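You operate a simulated robot arm through the tools that you are given. There is no shell and no other tool. Be economical: measure what you need, move in short steps, check, and stop when the job is done.

You are at the controls of a simulated robot arm. One attempt, no reset.

Task
Shut the air supply off and stand the water bottle in the grey tray.
Fine: shut the green tap, then the blue tap; flow knob to zero, pump switch off before the bottle is lifted. Leave the other taps. Set down upright: water bottle.

The check looks at the end state, three seconds after you hand in, the way a careful person would. Anything else that was tipped, shoved, dropped, spilled or broken makes it a failure.

Robot
A 6-joint arm with a two-finger parallel gripper, fixed in place. Base frame: the origin is at the foot of the arm, x ahead of it, y to its left, z up. Readings come in m, rad, newtons and seconds.
With the tool pointing down near the work surface it reaches from about 0.1 to 0.82 m from the base axis. Its first joint turns from -2.007 to 2.007 rad. Payload 4.2 kg.
The tool frame sits at the grasp point between the pads (the TCP): z along the fingers, y along the line on which they close. The tips reach 0.023 m beyond it. Largest opening 0.094 m; finger width 0.038, thickness 0.01; the body of the gripper, 0.054 by 0.096 m, starts 0.039 m behind the TCP.
Orientation is told as [roll, pitch, yaw] about the base's x, y, z axes, in that order, counted from this pose: with the fingers straight down and closing along the base's y, the tool's x points along the base's -x, its y along +y and its z along -z.

Tools
- The arm moves only by the tool arm_command. Its argument "moves" is a list of rows, each a list of 7 numbers: the shift along the tool's x, y, z in units of 40 mm (1.0 is 40 mm), then the turn, a rotation vector about the tool's x, y, z in units of 4 degrees (1.0 is 4 degrees), then the gripper command, from -1 (shut) to 1 (fully open), values between in proportion. In form: [[x, y, z, rx, ry, rz, jaw], ...]. A call has 1 to 12 rows; each row shifts and turns the commanded pose from where the row before left it, along the tool's axes as they then stand. A call with a number of a shift or a turn outside -1 to 1 is refused whole. Rows are played at 5 a second. More than 0.05 m and 0.15 rad between two rows, or a gripper value outside its range, and nothing of the call is played. Where a pose cannot be reached the arm comes as near as it can. A force on the tool above 50 N (or 10 N above the force at the start of the call, whichever is more), or a blocked arm, ends the call early, and 0.2 s more pass. Each finger travels about 0.108 m/s and halts on what it meets, pressing with about 41 N; the grip force reading is that of the motor and also rises with nothing between the fingers. The clock runs only during rows and for 0.2 s after the last one: add rows that do not move to give the fingers time. The reply holds the time, the measured pose of the TCP, the force on the tool along the base axes, the opening and the grip force, in the units named above and with some noise, with the torque about the TCP (base axes, N m) and any sound that the robot's microphone picked up, and new pictures: "show" is both (left out), scene, wrist or none.
- Cameras (640 x 400 px; columns grow to the right, rows downward): "scene" is fixed at [0.2177, -0.499, 1.4999]; the picture's right is [0.65, -0.76, 0.00], its down [-0.56, -0.48, -0.67] and it looks along [0.51, 0.44, -0.74] (base axes); focal length 262 px, centre (320, 200). "wrist" rides on the gripper at [0.086, 0.016, -0.075] in the tool frame; the picture's right is [-0.18, 0.98, 0.00], its down [-0.58, -0.11, -0.81] and it looks along [-0.79, -0.15, 0.59] (tool axes); focal length 243 px, centre (320, 200). There is no depth. A picture from a camera that has moved, and an enlarged one, comes with that camera's place and axes in the base frame and with its lens.
- raise_lower(by): slides the trunk up (or, below 0, down) by that many m; the arm rides with it, the base frame stays. It gives what a move gives, with no picture.
- zoom(camera, box): a new picture of the part [left, top, right, bottom] of that camera's present view, enlarged. It takes no simulated time.
- hand_in(): hands the job in; it is judged then, once.

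Work in short steps. Places have to be worked out from the pictures, the camera data and where the tool is seen: move nearer, look again, correct. Check each grasp and each placing, and mend what went wrong. You have 120 turns and 200 pictures in all, those below and enlarged ones among them. Open the gripper and draw the arm clear of the work before you hand the job in, unless the task says otherwise; then end with one line.

The tools are called as name(argument=value, ...) on one line, values as JSON. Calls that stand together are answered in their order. arm_command: Moves the arm, as the interface text tells. Its arguments: {"type":"object","properties":{"moves":{"type":"array","items":{"type":"array","items":{"type":"number"}}},"show":{"type":"string","enum":["both","scene","wrist","none"]}},"required":["moves"]} The other tools are called the same way: raise_lower (by) slides the trunk up or down; zoom (camera, box) takes an enlarged picture of a part of a camera's view; hand_in () hands the job in.

At the start:

```text
t: 0.0
tool_pos: [0.5812, -0.1651, 1.2318]
orientation: [0.002, 0.001, 0.0]
wrist_force: [0.5, -0.2, -0.8]
torque: [-0.02, 0.0, -0.03]
finger_gap: 0.094
gripper_force: 0.1
trunk travel left (down, up): [-0.775, 0.215]
```

scene: 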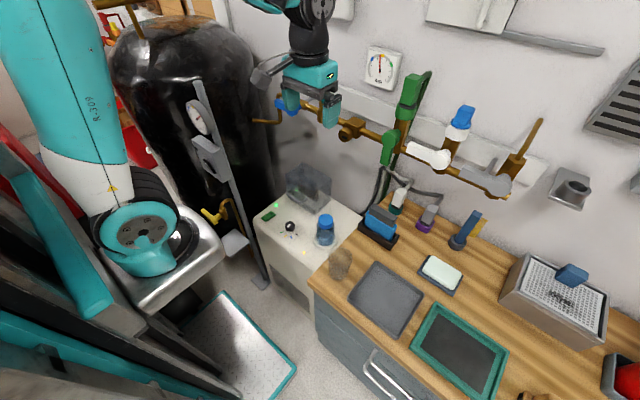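
wrist: 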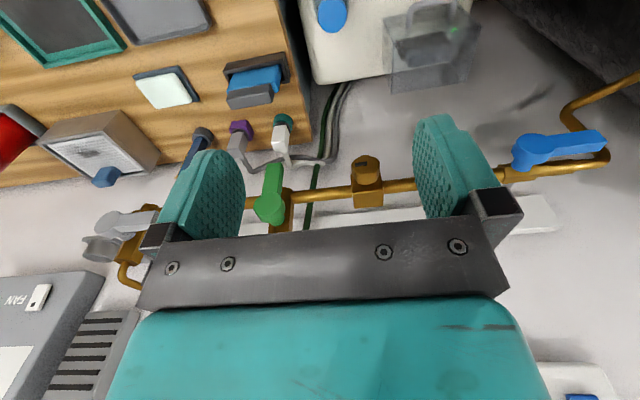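

The scene shows a pipe manifold with several taps, a pump box with a knob and a bottle, and a bench with a grey tray. I'll enlarge these areas before moving.

zoom(camera="scene", box=[240, 40, 400, 140])

zoom(camera="scene", box=[370, 60, 560, 210])

zoom(camera="scene", box=[245, 150, 405, 290])

zoom(camera="wrist", box=[60, 100, 320, 300])

```text
4.00 times, centred on (320, 90) of scene
camera zoom: at [0.2177, -0.499, 1.4999], right [0.65, -0.76, 0.0], down [-0.56, -0.48, -0.67], along [0.51, 0.44, -0.74], focal length 1050 px, centre (320, 640)
```

zoom: 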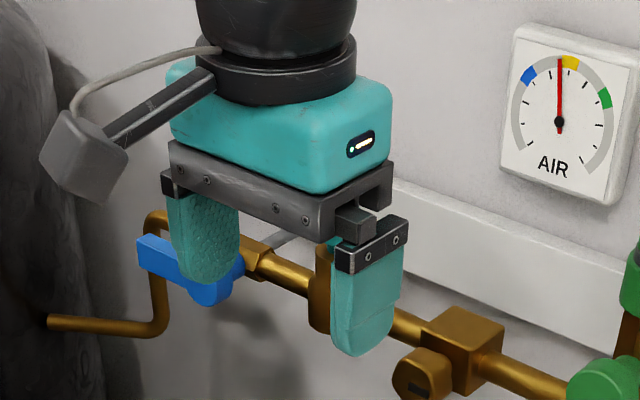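

```text
2.67 times, centred on (465, 135) of scene
camera zoom: at [0.2177, -0.499, 1.4999], right [0.65, -0.76, 0.0], down [-0.56, -0.48, -0.67], along [0.51, 0.44, -0.74], focal length 700 px, centre (-67, 373)
```

zoom: 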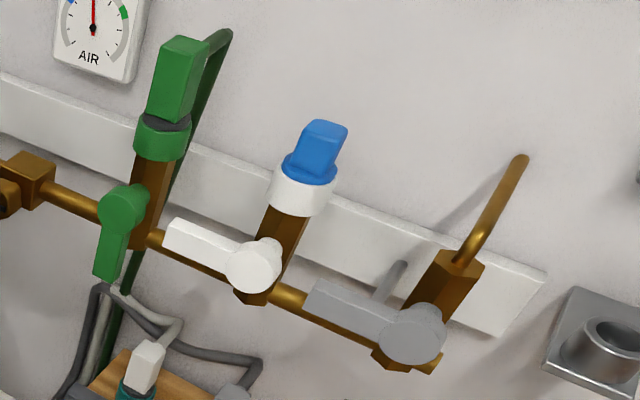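

```text
2.86 times, centred on (325, 220) of scene
camera zoom: at [0.2177, -0.499, 1.4999], right [0.65, -0.76, 0.0], down [-0.56, -0.48, -0.67], along [0.51, 0.44, -0.74], focal length 750 px, centre (306, 143)
```

zoom: 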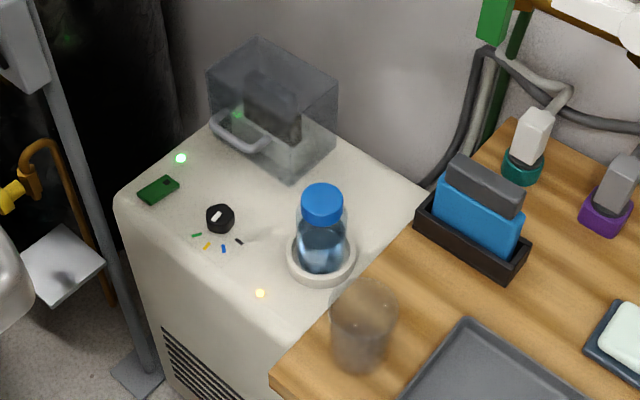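

```text
2.00 times, centred on (190, 200) of wrist
camera zoom: at [0.4941, -0.1481, 1.3063], right [0.18, 0.98, 0.0], down [0.58, -0.11, 0.81], along [0.79, -0.15, -0.59], focal length 485 px, centre (580, 200)
```

zoom: 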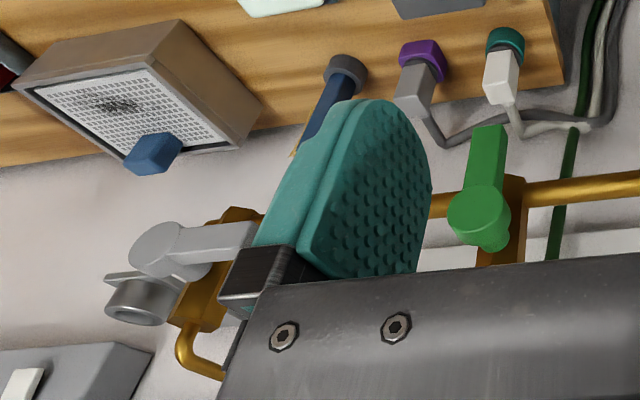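

Triangulating the two views puts the green tap pivot near (0.758, -0.27, 1.11) with its handle hanging down about 0.08 m, so open along its branch. The blue pivot is near (0.758, 0.075, 1.07) with its handle along the main pipe, also open. I'll pitch the tool to point at the wall (+x), in place.

arm_command(moves=[[0, 0, 0, 0, -1, 0, -0.2], [0, 0, 0, 0, -1, 0, -0.2], [0, 0, 0, 0, -1, 0, -0.2], [0, 0, 0, 0, -1, 0, -0.2], [0, 0, 0, 0, -1, 0, -0.2], [0, 0, 0, 0, -1, 0, -0.2], [0, 0, 0, 0, -1, 0, -0.2], [0, 0, 0, 0, -1, 0, -0.2], [0, 0, 0, 0, -1, 0, -0.2], [0, 0, 0, 0, -1, 0, -0.2], [0, 0, 0, 0, -1, 0, -0.2], [0, 0, 0, 0, -1, 0, -0.2]], show="scene")

```text
t: 2.6
tool_pos: [0.581, -0.1656, 1.2326]
orientation: [0.001, -0.84, 0.0]
wrist_force: [-1.1, -0.6, 0.2]
torque: [0.01, 0.0, -0.02]
finger_gap: 0.0376
gripper_force: 0.1
trunk travel left (down, up): [-0.775, 0.215]
```

scene: 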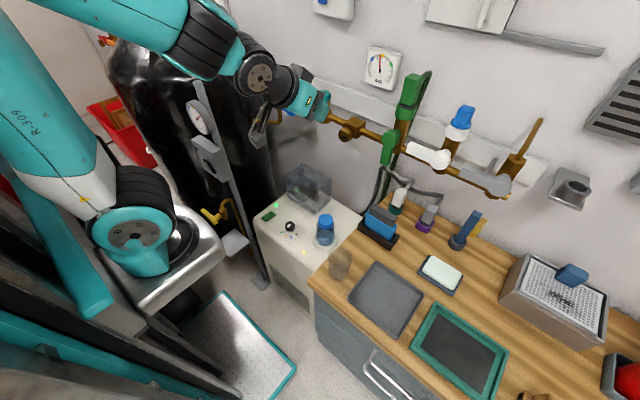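

The pitch went cleanly to -48°. I'll finish the remaining 42°.

arm_command(moves=[[0, 0, 0, 0, -1, 0, -0.2], [0, 0, 0, 0, -1, 0, -0.2], [0, 0, 0, 0, -1, 0, -0.2], [0, 0, 0, 0, -1, 0, -0.2], [0, 0, 0, 0, -1, 0, -0.2], [0, 0, 0, 0, -1, 0, -0.2], [0, 0, 0, 0, -1, 0, -0.2], [0, 0, 0, 0, -1, 0, -0.2], [0, 0, 0, 0, -1, 0, -0.2], [0, 0, 0, 0, -1, 0, -0.2], [0, 0, 0, 0, -0.45, 0, -0.2]], show="both")

```text
t: 5.0
tool_pos: [0.645, -0.1837, 1.271]
orientation: [0.071, -1.569, -0.073]
wrist_force: [0.3, -1.0, 0.3]
torque: [-0.02, 0.0, -0.01]
finger_gap: 0.0378
gripper_force: 0.0
out of reach, approached as far as the arm can: row 3, 4, 5, 6, 7, 8, 9, 10
trunk travel left (down, up): [-0.775, 0.215]
camera wrist: at [0.5706, -0.1674, 1.1836], right [0.0, 0.98, 0.18], down [-0.81, -0.11, 0.58], along [0.59, -0.15, 0.79], focal length 243 px, centre (320, 200)
```

scene: 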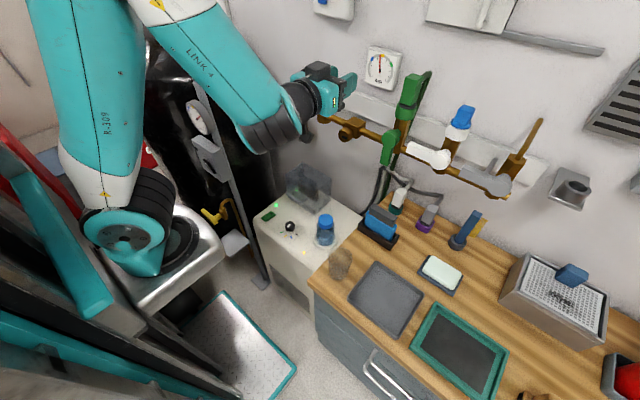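
wrist: 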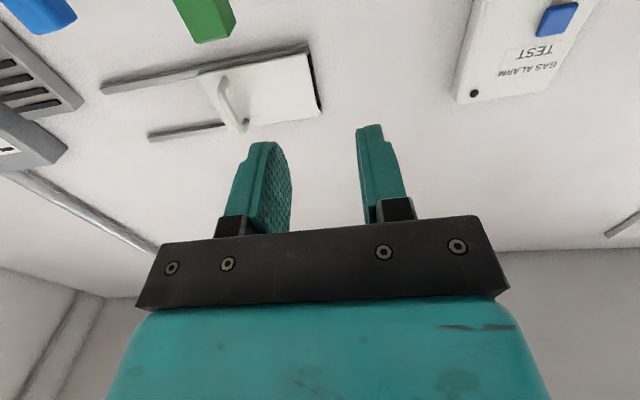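

The tool now points at the wall at (0.645, -0.184, 1.271). I'll line up y with the green handle, then lower the trunk to its height.

arm_command(moves=[[0, -0.72, 0, 0, 0, 0, 0.1], [0, -0.72, 0, 0, 0, 0, 0.1], [0, -0.72, 0, 0, 0, 0, 0.1]], show="none")

raise_lower(by=-0.2)

arm_command(moves=[[0, 0, 0, 0, 0, 0, 0.1]], show="both")

```text
t: 5.8
tool_pos: [0.6426, -0.2694, 1.2677]
orientation: [-0.162, -1.567, 0.164]
wrist_force: [-0.1, 1.3, 0.2]
torque: [0.02, 0.01, -0.04]
finger_gap: 0.0516
gripper_force: 0.0
trunk travel left (down, up): [-0.775, 0.215]
```

```text
t: 8.0
tool_pos: [0.6434, -0.2699, 1.067]
orientation: [0.024, -1.568, -0.023]
wrist_force: [-0.3, 0.4, 0.6]
torque: [-0.01, 0.02, -0.01]
finger_gap: 0.0517
gripper_force: 0.1
trunk travel left (down, up): [-0.575, 0.415]
```

```text
t: 8.4
tool_pos: [0.644, -0.2697, 1.0668]
orientation: [0.022, -1.568, -0.024]
wrist_force: [0.5, -0.3, 0.4]
torque: [0.03, -0.02, 0.03]
finger_gap: 0.0521
gripper_force: 0.0
trunk travel left (down, up): [-0.575, 0.415]
camera wrist: at [0.5691, -0.2536, 0.9801], right [0.0, 0.98, 0.18], down [-0.8, -0.11, 0.58], along [0.59, -0.15, 0.79], focal length 243 px, centre (320, 200)
```

scene: 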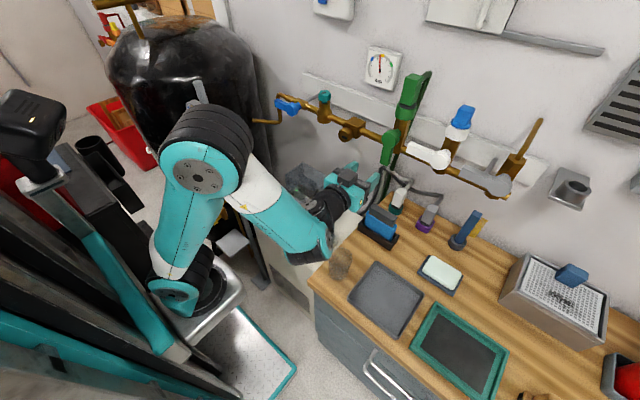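
wrist: 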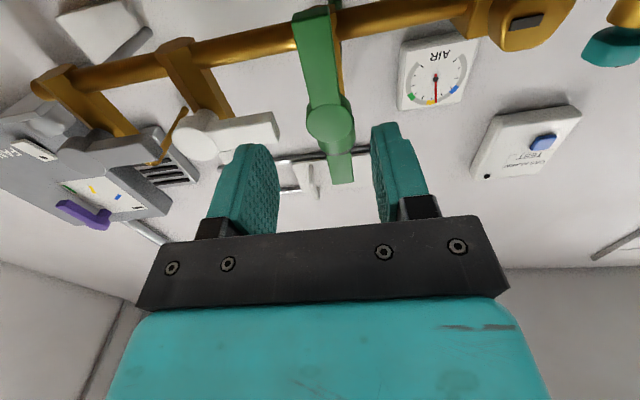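

The handle sits centred between the jaws (y about -0.27, tip at z about 1.03). I'll go down about 15 mm, then forward so the pads straddle the handle.

arm_command(moves=[[0.4, 0, 0, 0, 0, 0, 0.1], [0, 0, 0.9, 0, 0, 0, 0.1], [0, 0, 0.9, 0, 0, 0, 0.1], [0, 0, 0.75, 0, 0, 0, 0.1]], show="both")

```text
t: 9.4
tool_pos: [0.7464, -0.2694, 1.0513]
orientation: [0.257, -1.566, -0.257]
wrist_force: [0.0, -0.4, -0.5]
torque: [-0.01, 0.02, -0.02]
finger_gap: 0.0514
gripper_force: 0.0
trunk travel left (down, up): [-0.575, 0.415]
camera wrist: at [0.6725, -0.253, 0.965], right [0.0, 0.98, 0.18], down [-0.8, -0.11, 0.58], along [0.59, -0.15, 0.79], focal length 243 px, centre (320, 200)
```

scene: 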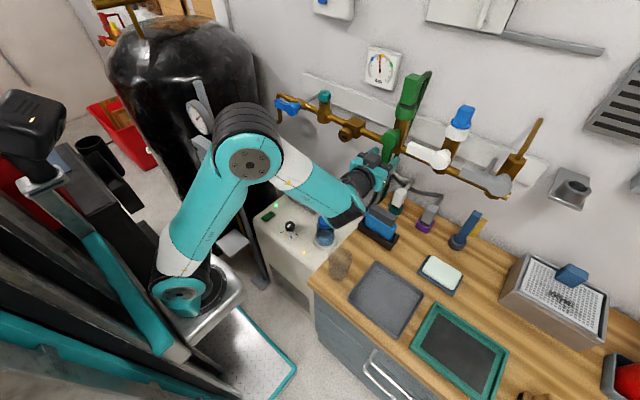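
wrist: 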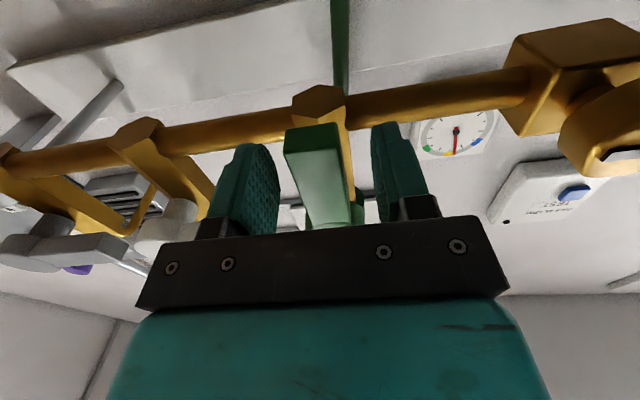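

The handle lies between the pads. I'll close on it.

arm_command(moves=[[0, 0, 0, 0, 0, 0, -0.7], [0, 0, 0, 0, 0, 0, -0.7], [0, 0, 0, 0, 0, 0, -0.7]], show="wrist")

```text
t: 10.2
tool_pos: [0.7479, -0.2704, 1.051]
orientation: [0.036, -1.569, -0.039]
wrist_force: [7.7, -6.5, 1.3]
torque: [0.4, 0.44, -0.13]
finger_gap: 0.0249
gripper_force: 44.9
trunk travel left (down, up): [-0.575, 0.415]
camera wrist: at [0.6727, -0.2537, 0.9648], right [0.0, 0.98, 0.18], down [-0.8, -0.11, 0.58], along [0.59, -0.15, 0.79], focal length 243 px, centre (320, 200)
```

wrist: 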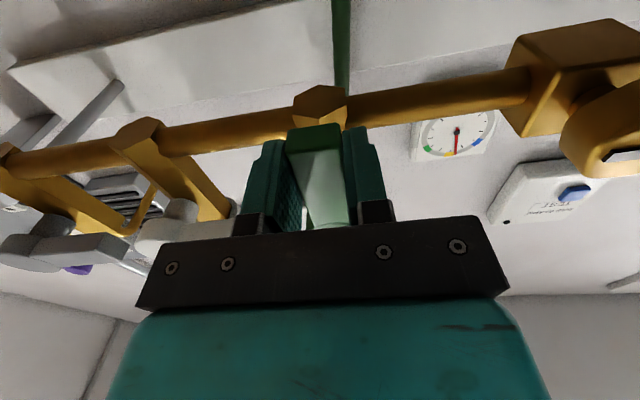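

A solid grip at gap 25 mm. I'll swing the handle toward +y about its pivot, radius about 0.065 m, starting with a small 16° test.

arm_command(moves=[[-0.004, 0.113, 0, 0, 0, 1, -0.7], [-0.004, 0.113, 0, 0, 0, 1, -0.7], [-0.004, 0.113, 0, 0, 0, 1, -0.7], [-0.004, 0.113, 0, 0, 0, 1, -0.7]], show="wrist")

```text
t: 11.2
tool_pos: [0.7473, -0.2542, 1.0532]
orientation: [1.576, -1.291, -1.579]
wrist_force: [32.3, -24.0, 16.4]
torque: [1.07, -0.41, -0.09]
finger_gap: 0.0248
gripper_force: 45.2
trunk travel left (down, up): [-0.575, 0.415]
camera wrist: at [0.673, -0.2135, 0.9746], right [0.0, 0.89, 0.45], down [-0.81, -0.26, 0.53], along [0.59, -0.36, 0.72], focal length 243 px, centre (320, 200)
```

wrist: 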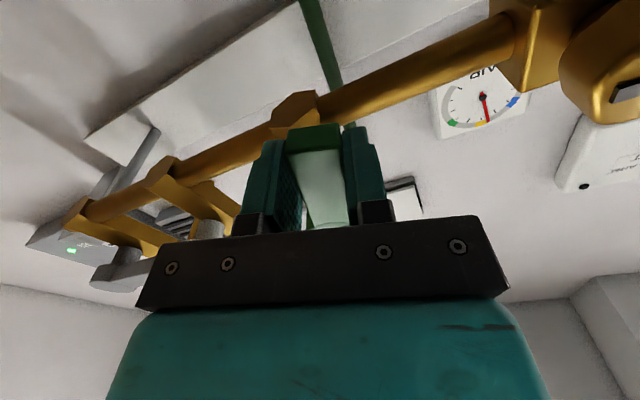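

The handle turns (torque about x 1.07 Nm), but the tool is being pulled toward the wall at 32 N. I'll ease in a few millimetres while continuing.

arm_command(moves=[[0, 0, 0.08, 0, 0, 0, -0.7], [-0.004, 0.113, 0.02, 0, 0, 1, -0.7], [-0.004, 0.113, 0, 0, 0, 1, -0.7]], show="none")

```text
t: 12.0
tool_pos: [0.7479, -0.2437, 1.0562]
orientation: [1.565, -1.152, -1.569]
wrist_force: [-36.6, -22.5, 13.3]
torque: [0.85, -0.25, -0.13]
finger_gap: 0.0249
gripper_force: 44.9
trunk travel left (down, up): [-0.575, 0.415]
```

The arm is stiff along x (4 mm makes about 70 N), so I'll back off 2 mm, trim slightly toward the pivot, and continue turning.

arm_command(moves=[[-0.03, 0, -0.05, 0, 0, 0, -0.7], [-0.006, 0.11, 0, 0, 0, 1, -0.7], [-0.006, 0.11, 0, 0, 0, 1, -0.7], [-0.006, 0.11, 0, 0, 0, 1, -0.7]], show="none")

```text
t: 13.0
tool_pos: [0.7477, -0.2336, 1.0624]
orientation: [1.562, -0.941, -1.564]
wrist_force: [-2.3, -18.4, -3.9]
torque: [0.98, -1.17, -1.15]
finger_gap: 0.0248
gripper_force: 45.4
trunk travel left (down, up): [-0.575, 0.415]
```

Forces are down and the angle is now about 36°. I'll continue.

arm_command(moves=[[-0.006, 0.11, 0, 0, 0, 1, -0.7], [-0.006, 0.11, 0, 0, 0, 1, -0.7], [-0.006, 0.11, 0, 0, 0, 1, -0.7], [-0.006, 0.11, 0, 0, 0, 1, -0.7]], show="none")

```text
t: 14.0
tool_pos: [0.7484, -0.2211, 1.0742]
orientation: [1.56, -0.659, -1.564]
wrist_force: [-13.1, -12.9, -16.3]
torque: [1.19, -0.04, -0.08]
finger_gap: 0.0247
gripper_force: 44.9
trunk travel left (down, up): [-0.575, 0.415]
```

At 52° the load is purely tangential (about 20 N) with no radial strain. I'll continue.

arm_command(moves=[[-0.005, 0.11, 0, 0, 0, 1, -0.7], [-0.005, 0.11, 0, 0, 0, 1, -0.7], [-0.005, 0.11, 0, 0, 0, 1, -0.7], [-0.005, 0.11, 0, 0, 0, 1, -0.7], [-0.005, 0.11, 0, 0, 0, 1, -0.7]], show="none")

```text
t: 15.2
tool_pos: [0.7482, -0.212, 1.0942]
orientation: [1.563, -0.311, -1.566]
wrist_force: [-0.5, -10.7, -28.5]
torque: [1.84, 0.15, 0.33]
finger_gap: 0.0247
gripper_force: 45.1
trunk travel left (down, up): [-0.575, 0.415]
```

At 72° the tangential load is about 30 N. I'll continue a little at a time to about 84°.

arm_command(moves=[[-0.005, 0.11, 0, 0, 0, 1, -0.7], [-0.005, 0.11, 0, 0, 0, 1, -0.7], [-0.005, 0.11, 0, 0, 0, 1, -0.7]], show="both")

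```text
t: 16.0
tool_pos: [0.7481, -0.2081, 1.107]
orientation: [1.563, -0.102, -1.57]
wrist_force: [-13.6, -12.7, -28.1]
torque: [1.77, 0.0, 0.77]
finger_gap: 0.0252
gripper_force: 44.6
trunk travel left (down, up): [-0.575, 0.415]
camera wrist: at [0.6743, -0.1207, 1.1142], right [0.01, -0.08, 1.0], down [-0.81, -0.59, -0.04], along [0.59, -0.8, -0.07], focal length 243 px, centre (320, 200)
```

scene: 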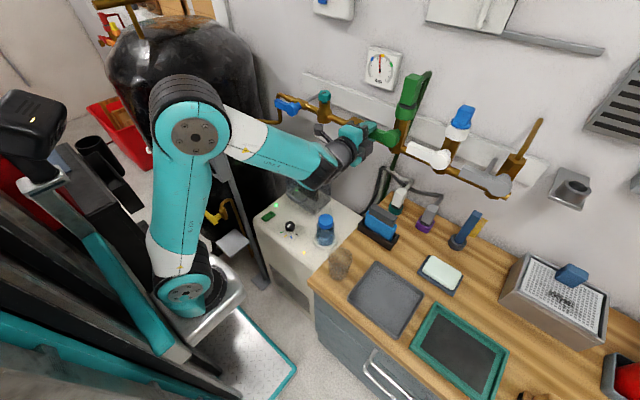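
wrist: 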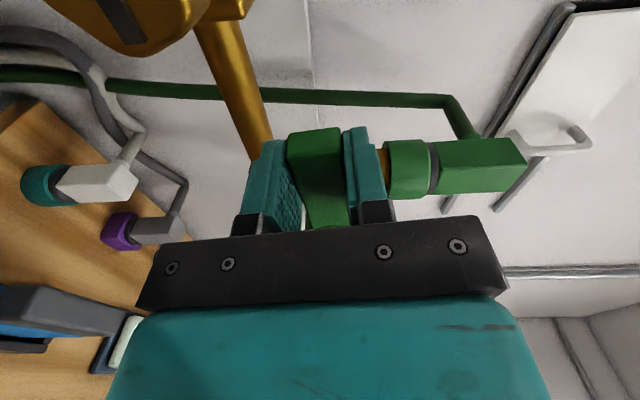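

It is at 84° with the handle almost horizontal. I'll give two more small steps and look for the stop.

arm_command(moves=[[-0.005, 0.11, 0, 0, 0, 1, -0.7], [-0.003, 0.07, 0, 0, 0, 0.7, -0.7], [0, 0, 0, 0, 0, 0, -0.7]], show="wrist")

```text
t: 16.8
tool_pos: [0.748, -0.2084, 1.1119]
orientation: [1.563, 0.013, -1.571]
wrist_force: [-12.2, -8.6, -31.3]
torque: [-1.82, -0.08, 0.21]
finger_gap: 0.0249
gripper_force: 45.1
trunk travel left (down, up): [-0.575, 0.415]
camera wrist: at [0.6745, -0.1219, 1.1302], right [0.01, -0.2, 0.98], down [-0.81, -0.58, -0.11], along [0.59, -0.79, -0.16], focal length 243 px, centre (320, 200)
```

wrist: 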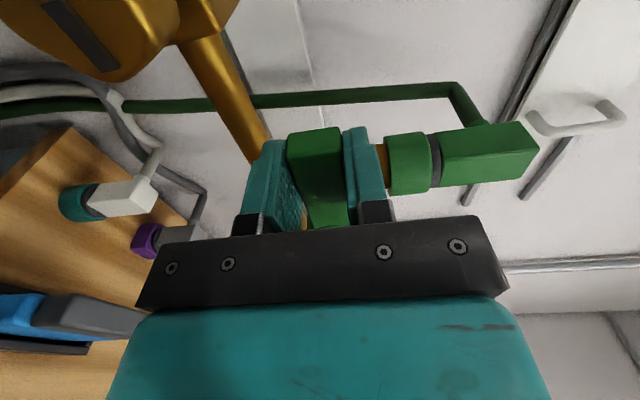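

The tool is at 90° and the torque has flipped, suggesting a stop. I'll nudge up 2 mm to confirm, then release and look.

arm_command(moves=[[0, 0.04, 0, 0, 0, 0, -0.7], [0, 0.02, 0, 0, 0, 0, -0.7]], show="none")

arm_command(moves=[[0, 0, 0, 0, 0, 0, 0.1], [0, 0, 0, 0, 0, 0, 0.1], [0, 0, -0.8, 0, 0, 0, 0.1], [0, 0, -0.9, 0, 0, 0, 0.1], [0, 0, -0.9, 0, 0, 0, 0.1]], show="both")

zoom(camera="scene", box=[350, 40, 510, 140])

```text
t: 17.4
tool_pos: [0.749, -0.2086, 1.1125]
orientation: [1.554, 0.015, -1.571]
wrist_force: [-5.4, -12.3, -38.0]
torque: [-1.65, -0.15, 0.8]
finger_gap: 0.0249
gripper_force: 45.3
trunk travel left (down, up): [-0.575, 0.415]
```

```text
t: 18.6
tool_pos: [0.6418, -0.2066, 1.1188]
orientation: [1.568, 0.015, -1.572]
wrist_force: [-0.4, -0.3, 0.3]
torque: [0.01, 0.01, -0.03]
finger_gap: 0.0516
gripper_force: 0.1
trunk travel left (down, up): [-0.575, 0.415]
camera wrist: at [0.5691, -0.1199, 1.1358], right [0.0, -0.2, 0.98], down [-0.81, -0.58, -0.11], along [0.59, -0.79, -0.16], focal length 243 px, centre (320, 200)
```

scene: 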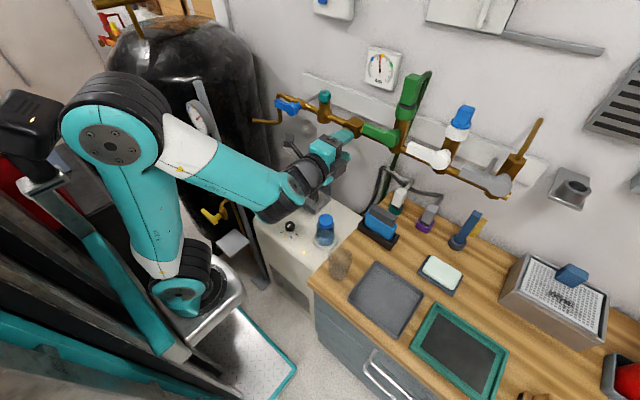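
wrist: 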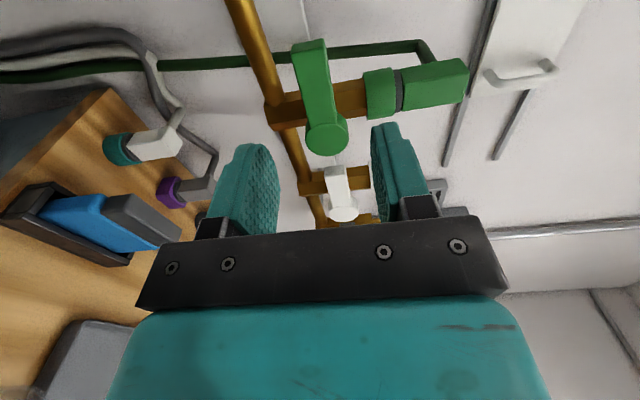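

```text
4.00 times, centred on (430, 90) of scene
camera zoom: at [0.2177, -0.499, 1.4999], right [0.65, -0.76, 0.0], down [-0.56, -0.48, -0.67], along [0.51, 0.44, -0.74], focal length 1050 px, centre (-120, 640)
```

zoom: 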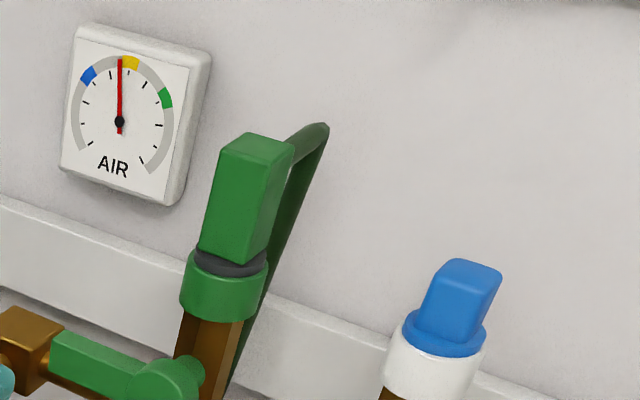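

Green is now horizontal like the shut white tap, and it met its stop, so it is shut. Next is the blue tap, and the tool orientation already suits its horizontal handle, so I'll look closely before moving there.

zoom(camera="scene", box=[240, 60, 400, 160])

arm_command(moves=[[0.95, 0, -0.5, 0, 0, 0, 0.1], [0.95, 0, 0, 0, 0, 0, 0.1], [0.95, -0.1, 0, 0, 0, 0, 0.1], [0.95, -0.2, 0, 0, 0, 0, 0.1], [0.95, -0.2, 0, 0, 0, 0, 0.1], [0.95, -0.3, 0, 0, 0, 0, 0.1], [0.95, -0.3, 0, 0, 0, 0, 0.1], [0.95, 0, 0, 0, 0, 0, 0.1]], show="both")

```text
4.00 times, centred on (320, 110) of scene
camera zoom: at [0.2177, -0.499, 1.4999], right [0.65, -0.76, 0.0], down [-0.56, -0.48, -0.67], along [0.51, 0.44, -0.74], focal length 1050 px, centre (320, 560)
```

zoom: 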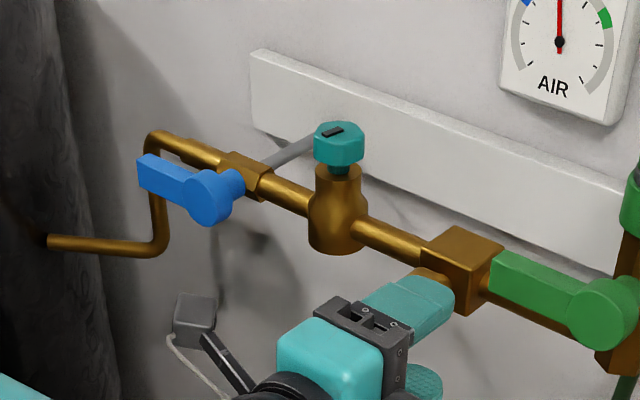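

```text
t: 20.4
tool_pos: [0.6344, 0.0844, 1.0835]
orientation: [1.567, 0.013, -1.593]
wrist_force: [8.2, -27.9, 0.7]
torque: [0.49, 0.19, 1.52]
finger_gap: 0.0516
gripper_force: 0.1
out of reach, approached as far as the arm can: row 2, 4
trunk travel left (down, up): [-0.575, 0.415]
stopped in row 8: the force on the tool passed its limit at 55 N (the readings are from after the stop); the commanded pose is now the measured one
camera wrist: at [0.5614, 0.1722, 1.0998], right [0.0, -0.2, 0.98], down [-0.82, -0.56, -0.11], along [0.57, -0.8, -0.16], focal length 243 px, centre (320, 200)
```

scene: 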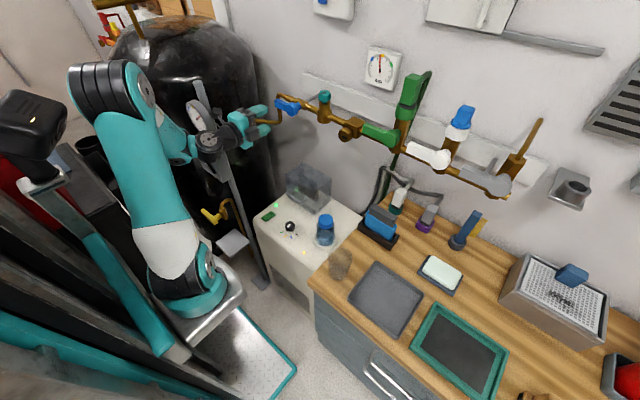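
wrist: 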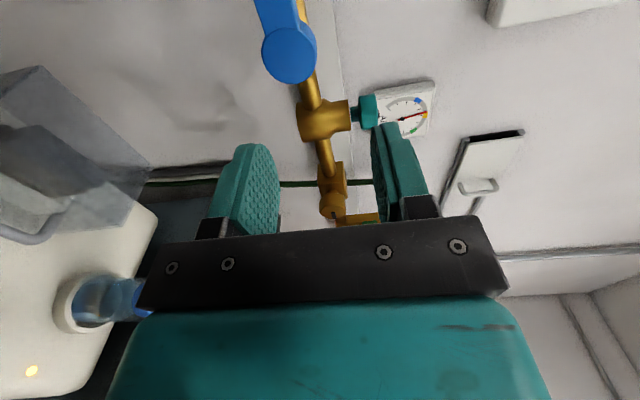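

Something was hit at y about 0.084, possibly the camera bracket against the gauge post by the cylinder. I'll back away in -y at once and look.

arm_command(moves=[[-0.5, 0, 0, 0, 0, 0, 0.1], [-0.5, 0, 0, 0, 0, 0, 0.1]], show="both")

zoom(camera="scene", box=[160, 60, 340, 290])

```text
t: 21.0
tool_pos: [0.6319, 0.0495, 1.0824]
orientation: [1.566, 0.013, -1.586]
wrist_force: [-0.2, 0.5, -0.1]
torque: [-0.01, -0.04, 0.0]
finger_gap: 0.052
gripper_force: 0.0
trunk travel left (down, up): [-0.575, 0.415]
camera wrist: at [0.5588, 0.1357, 1.0995], right [0.0, -0.2, 0.98], down [-0.81, -0.57, -0.11], along [0.58, -0.8, -0.16], focal length 243 px, centre (320, 200)
```

scene: 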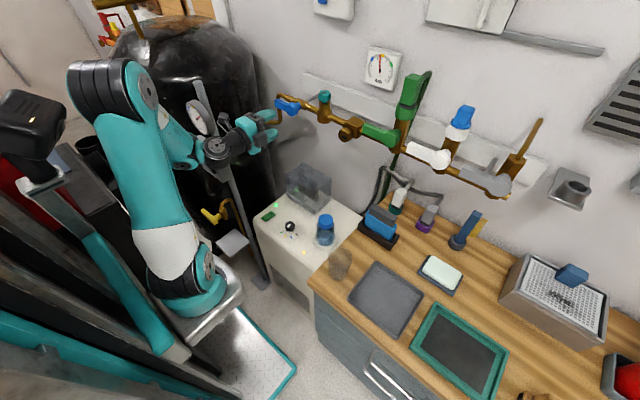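
wrist: 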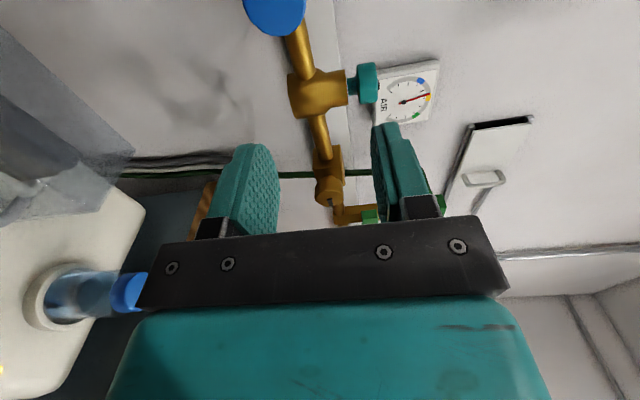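

```text
1.74 times, centred on (250, 175) of scene
camera zoom: at [0.2177, -0.499, 1.4999], right [0.65, -0.76, 0.0], down [-0.56, -0.48, -0.67], along [0.51, 0.44, -0.74], focal length 456 px, centre (442, 244)
```

zoom: 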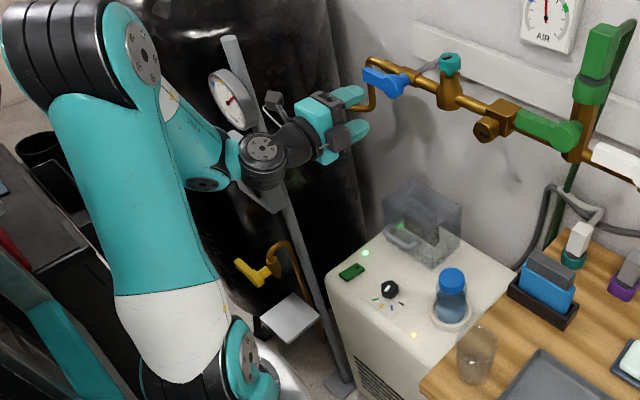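

The contact was with the gauge post near (0.54, 0.2). The picture shows the post unmoved and forces are back to zero. I'll turn the camera to hang below the tool so it clears the post.

arm_command(moves=[[-0.4, 0, 0, 0, 0, -1, -0.4], [0, 0, 0, 0, 0, -1, -1], [0, 0, 0, 0, 0, -1, -1], [0, 0, 0, 0, 0, -1, -1], [0, 0, 0, 0, 0, -1, -1], [0, 0, 0, 0, 0, -1, -1], [0, 0, 0, 0, 0, -1, -1], [0, 0, 0, 0, 0, -1, -1], [0, 0, 0, 0, 0, -1, -1], [0, 0, 0, 0, 0, -1, -1], [0, 0, 0, 0, 0, -1, -1], [0, 0, 0, 0, 0, -1, -1]], show="none")

arm_command(moves=[[0, 0, 0, 0, 0, -1, -1], [0, 0, 0, 0, 0, -1, -1], [0, 0, 0, 0, 0, -1, -1], [0, 0, 0, 0, 0, -1, -1], [0, 0, 0, 0, 0, -1, -1], [0, 0, 0, 0, 0, -1, -1], [0, 0, 0, 0, 0, -1, -1], [0, 0, 0, 0, 0, -1, -1], [0, 0, 0, 0, 0, -1, -1], [0, 0, 0, 0, 0, -1, -1], [0, 0, 0, 0, 0, -0.5, -1]], show="both")

zoom(camera="scene", box=[160, 60, 340, 290])

```text
t: 23.6
tool_pos: [0.6324, 0.0311, 1.083]
orientation: [1.565, -0.829, -1.581]
wrist_force: [0.1, 0.6, -0.6]
torque: [-0.01, 0.0, 0.0]
finger_gap: 0.0
gripper_force: 40.9
trunk travel left (down, up): [-0.575, 0.415]
```

```text
t: 26.0
tool_pos: [0.6336, 0.0315, 1.0808]
orientation: [1.202, -1.562, -1.215]
wrist_force: [0.2, -0.8, 1.1]
torque: [0.01, -0.01, -0.01]
finger_gap: 0.0
gripper_force: 41.5
trunk travel left (down, up): [-0.575, 0.415]
camera wrist: at [0.5579, 0.0498, 0.9954], right [0.02, 0.98, 0.19], down [-0.81, -0.1, 0.58], along [0.59, -0.17, 0.79], focal length 243 px, centre (320, 200)
```

scene: 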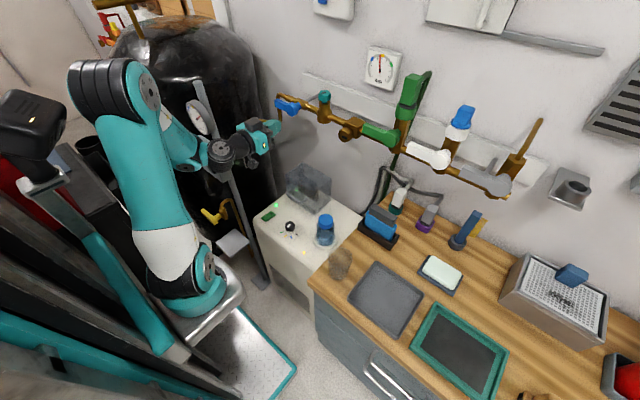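
wrist: 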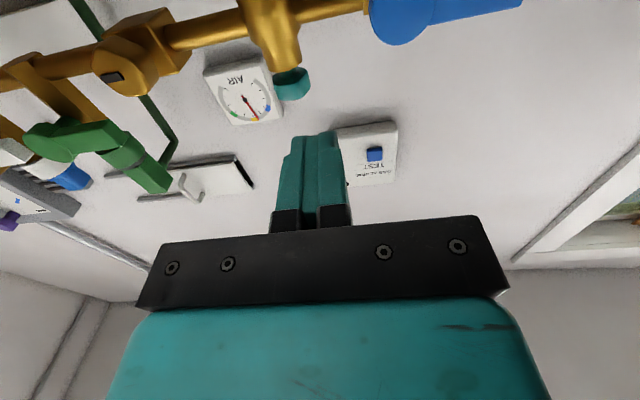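

```text
1.74 times, centred on (250, 175) of scene
camera zoom: at [0.2177, -0.499, 1.4999], right [0.65, -0.76, 0.0], down [-0.56, -0.48, -0.67], along [0.51, 0.44, -0.74], focal length 456 px, centre (442, 244)
```

zoom: 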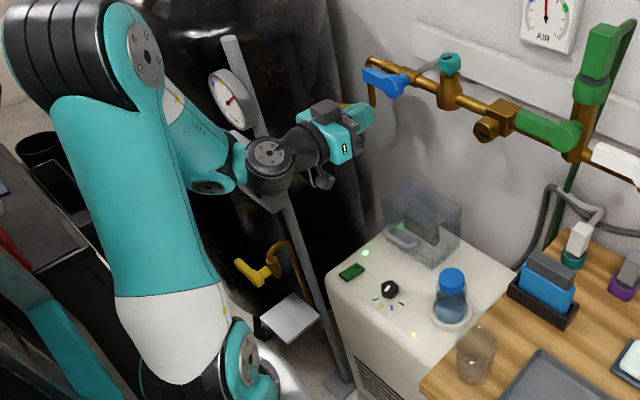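

The post is unmoved. I'll drop 80 mm with the jaws shut, then yaw the tool 20° so the wrist stays away from the post.

raise_lower(by=-0.08)

arm_command(moves=[[0, 0, 0, -1, 0, 0, -1], [0, 0, 0, -1, 0, 0, -1], [0, 0, 0, -1, 0, 0, -1], [0, 0, 0, -1, 0, 0, -1], [0, 0, 0, -1, 0, 0, -1], [0, 0.78, 0.285, 0, 0, 0, -1], [0, 0.78, 0.285, 0, 0, 0, -1], [0, 0.78, 0.285, 0, 0, 0, -1]], show="both")

zoom(camera="scene", box=[180, 60, 340, 160])

```text
t: 27.2
tool_pos: [0.6328, 0.0313, 1.0029]
orientation: [1.24, -1.559, -1.252]
wrist_force: [-0.9, -0.4, 0.5]
torque: [0.02, -0.02, 0.0]
finger_gap: 0.0002
gripper_force: 41.3
trunk travel left (down, up): [-0.495, 0.495]
```

```text
t: 29.0
tool_pos: [0.6403, 0.1304, 0.9895]
orientation: [0.311, -1.535, -0.039]
wrist_force: [-0.9, 0.6, -0.2]
torque: [-0.02, 0.01, 0.0]
finger_gap: 0.0
gripper_force: 41.3
out of reach, approached as far as the arm can: row 4, 5
trunk travel left (down, up): [-0.495, 0.495]
camera wrist: at [0.5616, 0.1269, 0.9051], right [-0.26, 0.95, 0.2], down [-0.73, -0.32, 0.61], along [0.64, 0.01, 0.77], focal length 243 px, centre (320, 200)
```

scene: 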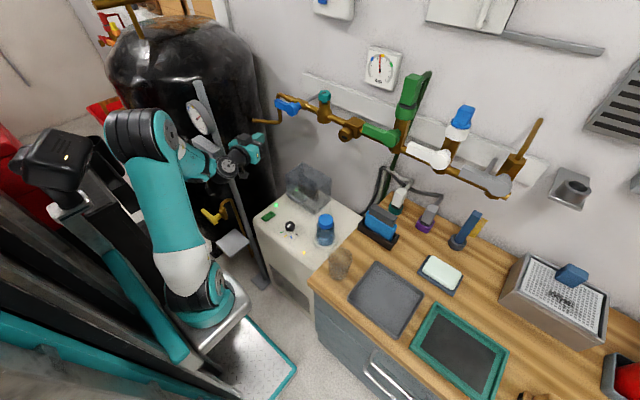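
wrist: 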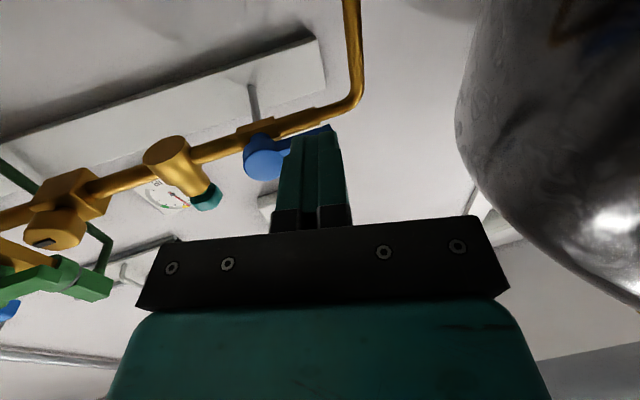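

```text
4.00 times, centred on (260, 110) of scene
camera zoom: at [0.2177, -0.499, 1.4999], right [0.65, -0.76, 0.0], down [-0.56, -0.48, -0.67], along [0.51, 0.44, -0.74], focal length 1050 px, centre (560, 560)
```

zoom: 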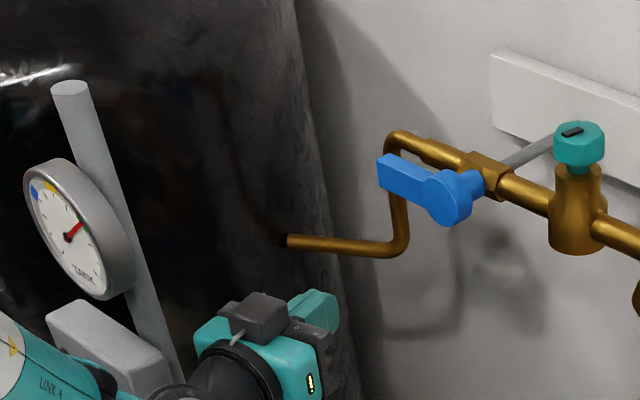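

The tool is at (0.640, 0.130, 0.990), clear of the post. I'll slide the shut fingertips forward under the blue handle, to about (0.758, 0.142, 1.0).

arm_command(moves=[[-0.1, -0.13, 0.73, 0, 0, 0, -1], [-0.1, -0.13, 0.73, 0, 0, 0, -1], [-0.1, -0.13, 0.73, 0, 0, 0, -1], [-0.05, -0.12, 0.73, 0, 0, 0, -1]], show="both")

zoom(camera="scene", box=[200, 60, 360, 160])

```text
t: 30.0
tool_pos: [0.761, 0.1429, 0.9986]
orientation: [0.293, -1.535, -0.019]
wrist_force: [0.3, -0.1, 0.1]
torque: [-0.06, 0.03, -0.03]
finger_gap: 0.0
gripper_force: 40.7
trunk travel left (down, up): [-0.495, 0.495]
camera wrist: at [0.682, 0.138, 0.9147], right [-0.26, 0.95, 0.19], down [-0.73, -0.32, 0.61], along [0.64, 0.02, 0.77], focal length 243 px, centre (320, 200)
```

scene: 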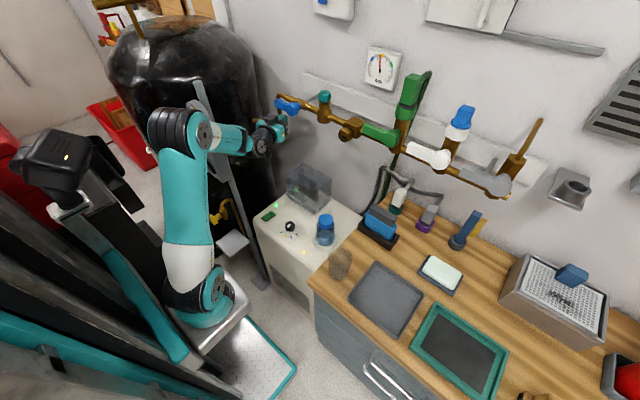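
wrist: 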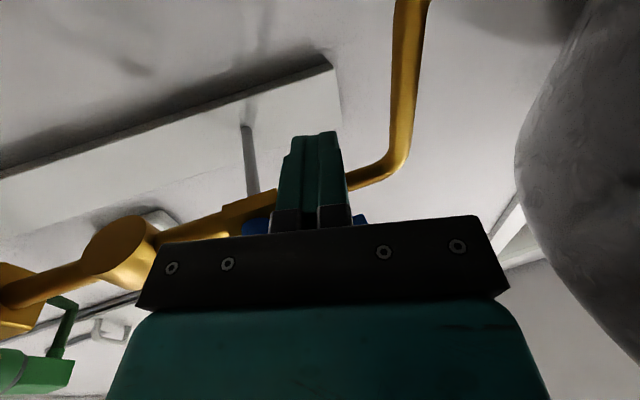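

```text
4.00 times, centred on (280, 110) of scene
camera zoom: at [0.2177, -0.499, 1.4999], right [0.65, -0.76, 0.0], down [-0.56, -0.48, -0.67], along [0.51, 0.44, -0.74], focal length 1050 px, centre (480, 560)
```

zoom: 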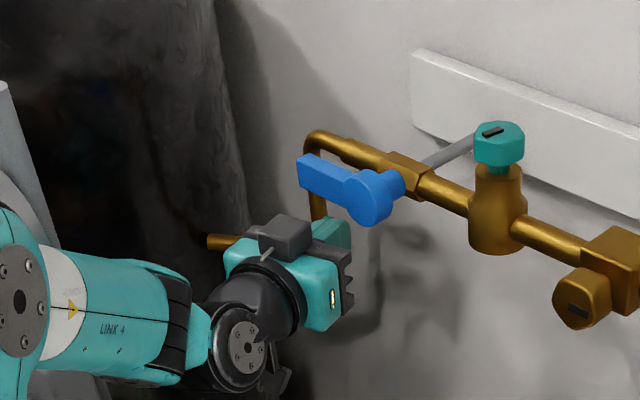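

The fingertips are under the handle. I'll shift 10 mm outward for leverage and raise gently until contact.

arm_command(moves=[[-0.1, 0.25, 0.05, 0, 0, 0, -1], [-0.25, 0, 0, 0, 0, 0, -1], [-0.25, 0, 0, 0, 0, 0, -1], [-0.25, 0, 0, 0, 0, 0, -1], [-0.25, 0, 0, 0, 0, 0, -1]], show="both")

zoom(camera="scene", box=[200, 60, 360, 160])

```text
t: 31.2
tool_pos: [0.7605, 0.1511, 1.0277]
orientation: [0.101, -1.497, 0.171]
wrist_force: [-1.9, -3.5, -12.3]
torque: [0.24, -0.08, 0.0]
finger_gap: 0.0
gripper_force: 40.9
trunk travel left (down, up): [-0.495, 0.495]
stopped in row 5: the force on the tool passed its limit at 59 N (the readings are from after the stop); the commanded pose is now the measured one
camera wrist: at [0.6784, 0.1468, 0.946], right [-0.25, 0.95, 0.19], down [-0.7, -0.31, 0.64], along [0.66, 0.03, 0.75], focal length 243 px, centre (320, 200)
```

scene: 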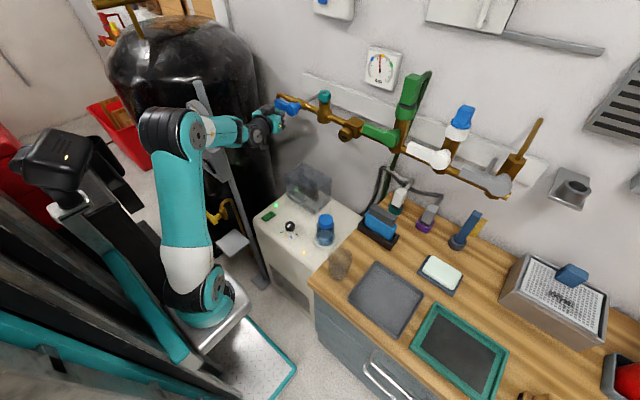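
wrist: 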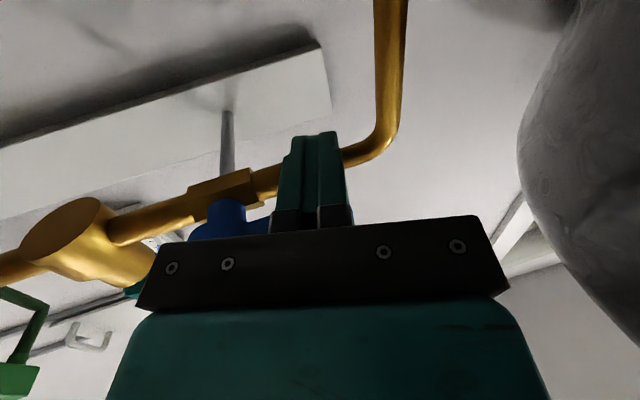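

```text
4.00 times, centred on (280, 110) of scene
camera zoom: at [0.2177, -0.499, 1.4999], right [0.65, -0.76, 0.0], down [-0.56, -0.48, -0.67], along [0.51, 0.44, -0.74], focal length 1050 px, centre (480, 560)
```

zoom: 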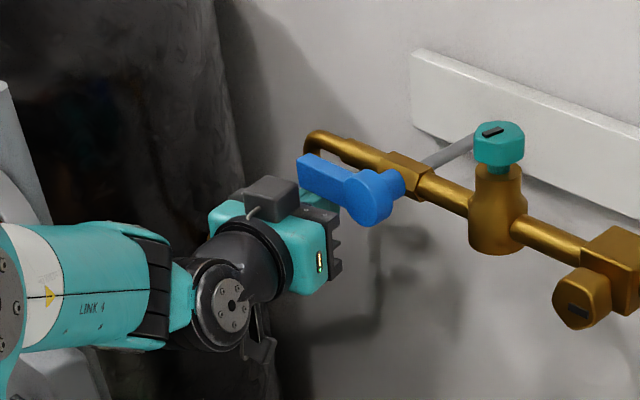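

Contact came at the expected height, but the force jumped, perhaps a stop or just too fast. I'll press again in 1–2 mm steps to tell which.

arm_command(moves=[[-0.03, 0, 0, 0, 0, 0, -1], [-0.03, 0, 0, 0, 0, 0, -1], [0, 0, 0, 0, 0, 0, -1]], show="none")

arm_command(moves=[[-0.02, 0, 0, 0, 0, 0, -1], [0, 0, 0, 0, 0, 0, -1]], show="none")

```text
t: 32.0
tool_pos: [0.7599, 0.1522, 1.0271]
orientation: [0.091, -1.494, 0.182]
wrist_force: [-5.4, -4.8, -35.2]
torque: [0.52, -0.36, -0.01]
finger_gap: 0.0
gripper_force: 40.9
trunk travel left (down, up): [-0.495, 0.495]
```

```text
t: 32.6
tool_pos: [0.7598, 0.1516, 1.0261]
orientation: [0.084, -1.492, 0.19]
wrist_force: [1.3, 1.4, -36.5]
torque: [0.43, -0.22, 0.01]
finger_gap: 0.0
gripper_force: 40.4
trunk travel left (down, up): [-0.495, 0.495]
```

It resists at 2.3 Nm statically, while green's friction was only about 0.1 Nm, so upward is against a stop and the shut direction is down. I'll withdraw, go above the handle, and push down.

arm_command(moves=[[0.3, 0, 0, 0, 0, 0, -1], [0, 0, -0.8, 0, -1, 0, -1], [0, 0, -0.8, 0, 0, 0, -1], [-0.9, 0, 0, 0, 0, 0, -1], [-0.9, 0, 0, 0, 0, 0, -1], [-0.85, 0, 0, 0, 0, 0, -1]], show="both")

```text
t: 34.0
tool_pos: [0.6956, 0.1352, 1.1282]
orientation: [1.982, -1.563, -1.712]
wrist_force: [0.8, 0.1, 0.3]
torque: [0.01, 0.03, -0.01]
finger_gap: 0.0002
gripper_force: 41.1
trunk travel left (down, up): [-0.495, 0.495]
camera wrist: at [0.6208, 0.1319, 1.0407], right [-0.27, 0.94, 0.19], down [-0.75, -0.33, 0.58], along [0.61, 0.01, 0.79], focal length 243 px, centre (320, 200)
```

scene: 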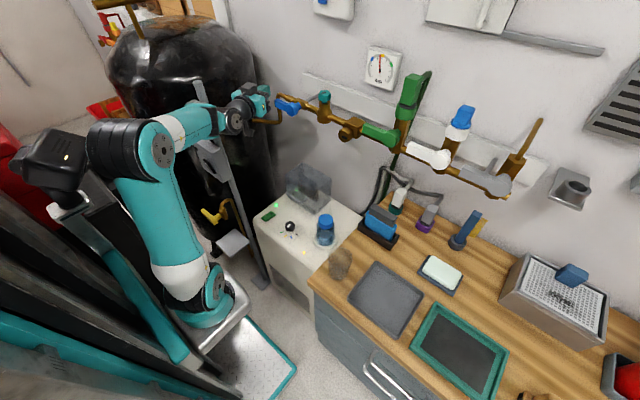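
wrist: 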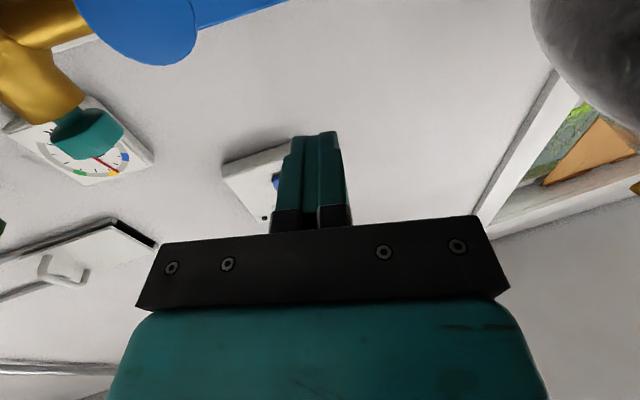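

I'm above the handle level now. I'll move forward over the handle and then lower gently to push it down.

arm_command(moves=[[0, -0.13, 0.78, 0, 0, 0, -1], [0, -0.13, 0.78, 0, 0, 0, -1], [0.33, 0, 0, 0, 0, 0, -1], [0.25, 0, 0, 0, 0, 0, -1], [0.15, 0, 0, 0, 0, 0, -1], [0.15, 0, 0, 0, 0, 0, -1]], show="both")

zoom(camera="scene", box=[200, 60, 360, 160])

```text
t: 35.4
tool_pos: [0.7603, 0.1421, 1.0929]
orientation: [2.007, -1.562, -1.734]
wrist_force: [0.2, -0.1, 0.4]
torque: [0.0, 0.0, -0.02]
finger_gap: 0.0
gripper_force: 41.0
trunk travel left (down, up): [-0.495, 0.495]
camera wrist: at [0.685, 0.1386, 1.006], right [-0.27, 0.94, 0.19], down [-0.75, -0.33, 0.58], along [0.61, 0.01, 0.79], focal length 243 px, centre (320, 200)
```

scene: 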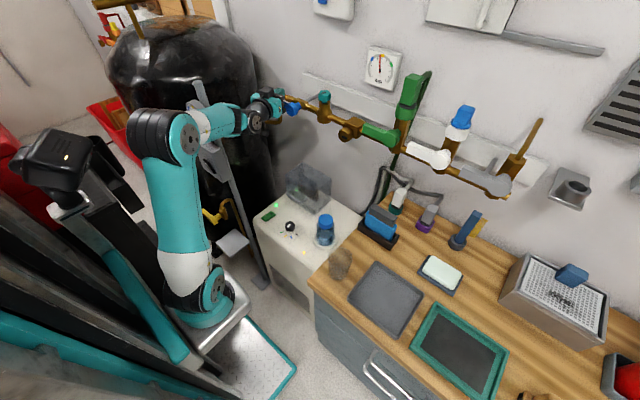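
wrist: 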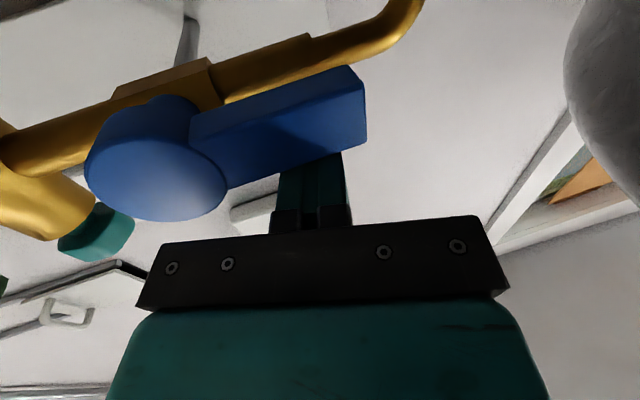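

```text
4.00 times, centred on (280, 110) of scene
camera zoom: at [0.2177, -0.499, 1.4999], right [0.65, -0.76, 0.0], down [-0.56, -0.48, -0.67], along [0.51, 0.44, -0.74], focal length 1050 px, centre (480, 560)
```

zoom: 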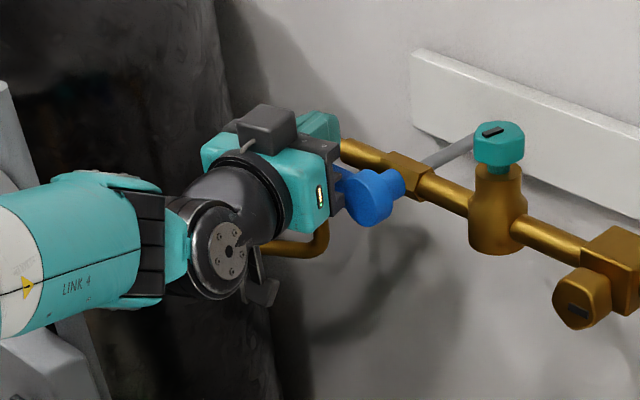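

The fingers are right over the handle. I'll push down in 5 mm steps.

arm_command(moves=[[0.13, 0.03, 0, 0, 0, 0, -1], [0.13, 0.03, 0, 0, 0, 0, -1], [0.13, 0.03, 0, 0, 0, 0, -1], [0.13, 0.02, 0, 0, 0, 0, -1], [0.13, 0, 0, 0, 0, 0, -1]], show="wrist")

```text
t: 36.6
tool_pos: [0.7573, 0.1457, 1.0663]
orientation: [1.864, -1.562, -1.59]
wrist_force: [-0.7, 0.3, 0.0]
torque: [0.02, 0.02, 0.02]
finger_gap: 0.0
gripper_force: 40.9
trunk travel left (down, up): [-0.495, 0.495]
camera wrist: at [0.6825, 0.1423, 0.9795], right [-0.27, 0.94, 0.19], down [-0.75, -0.33, 0.58], along [0.61, 0.01, 0.79], focal length 243 px, centre (320, 200)
```

wrist: 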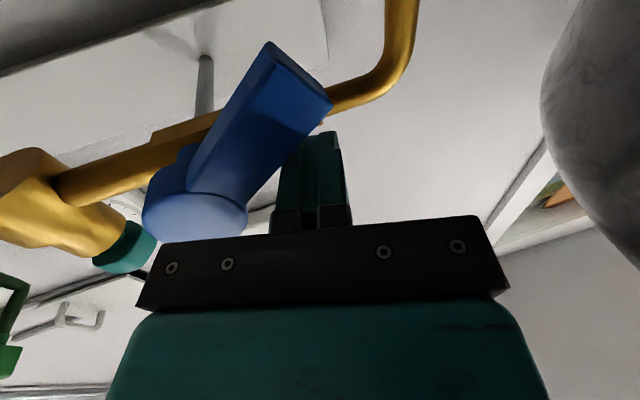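

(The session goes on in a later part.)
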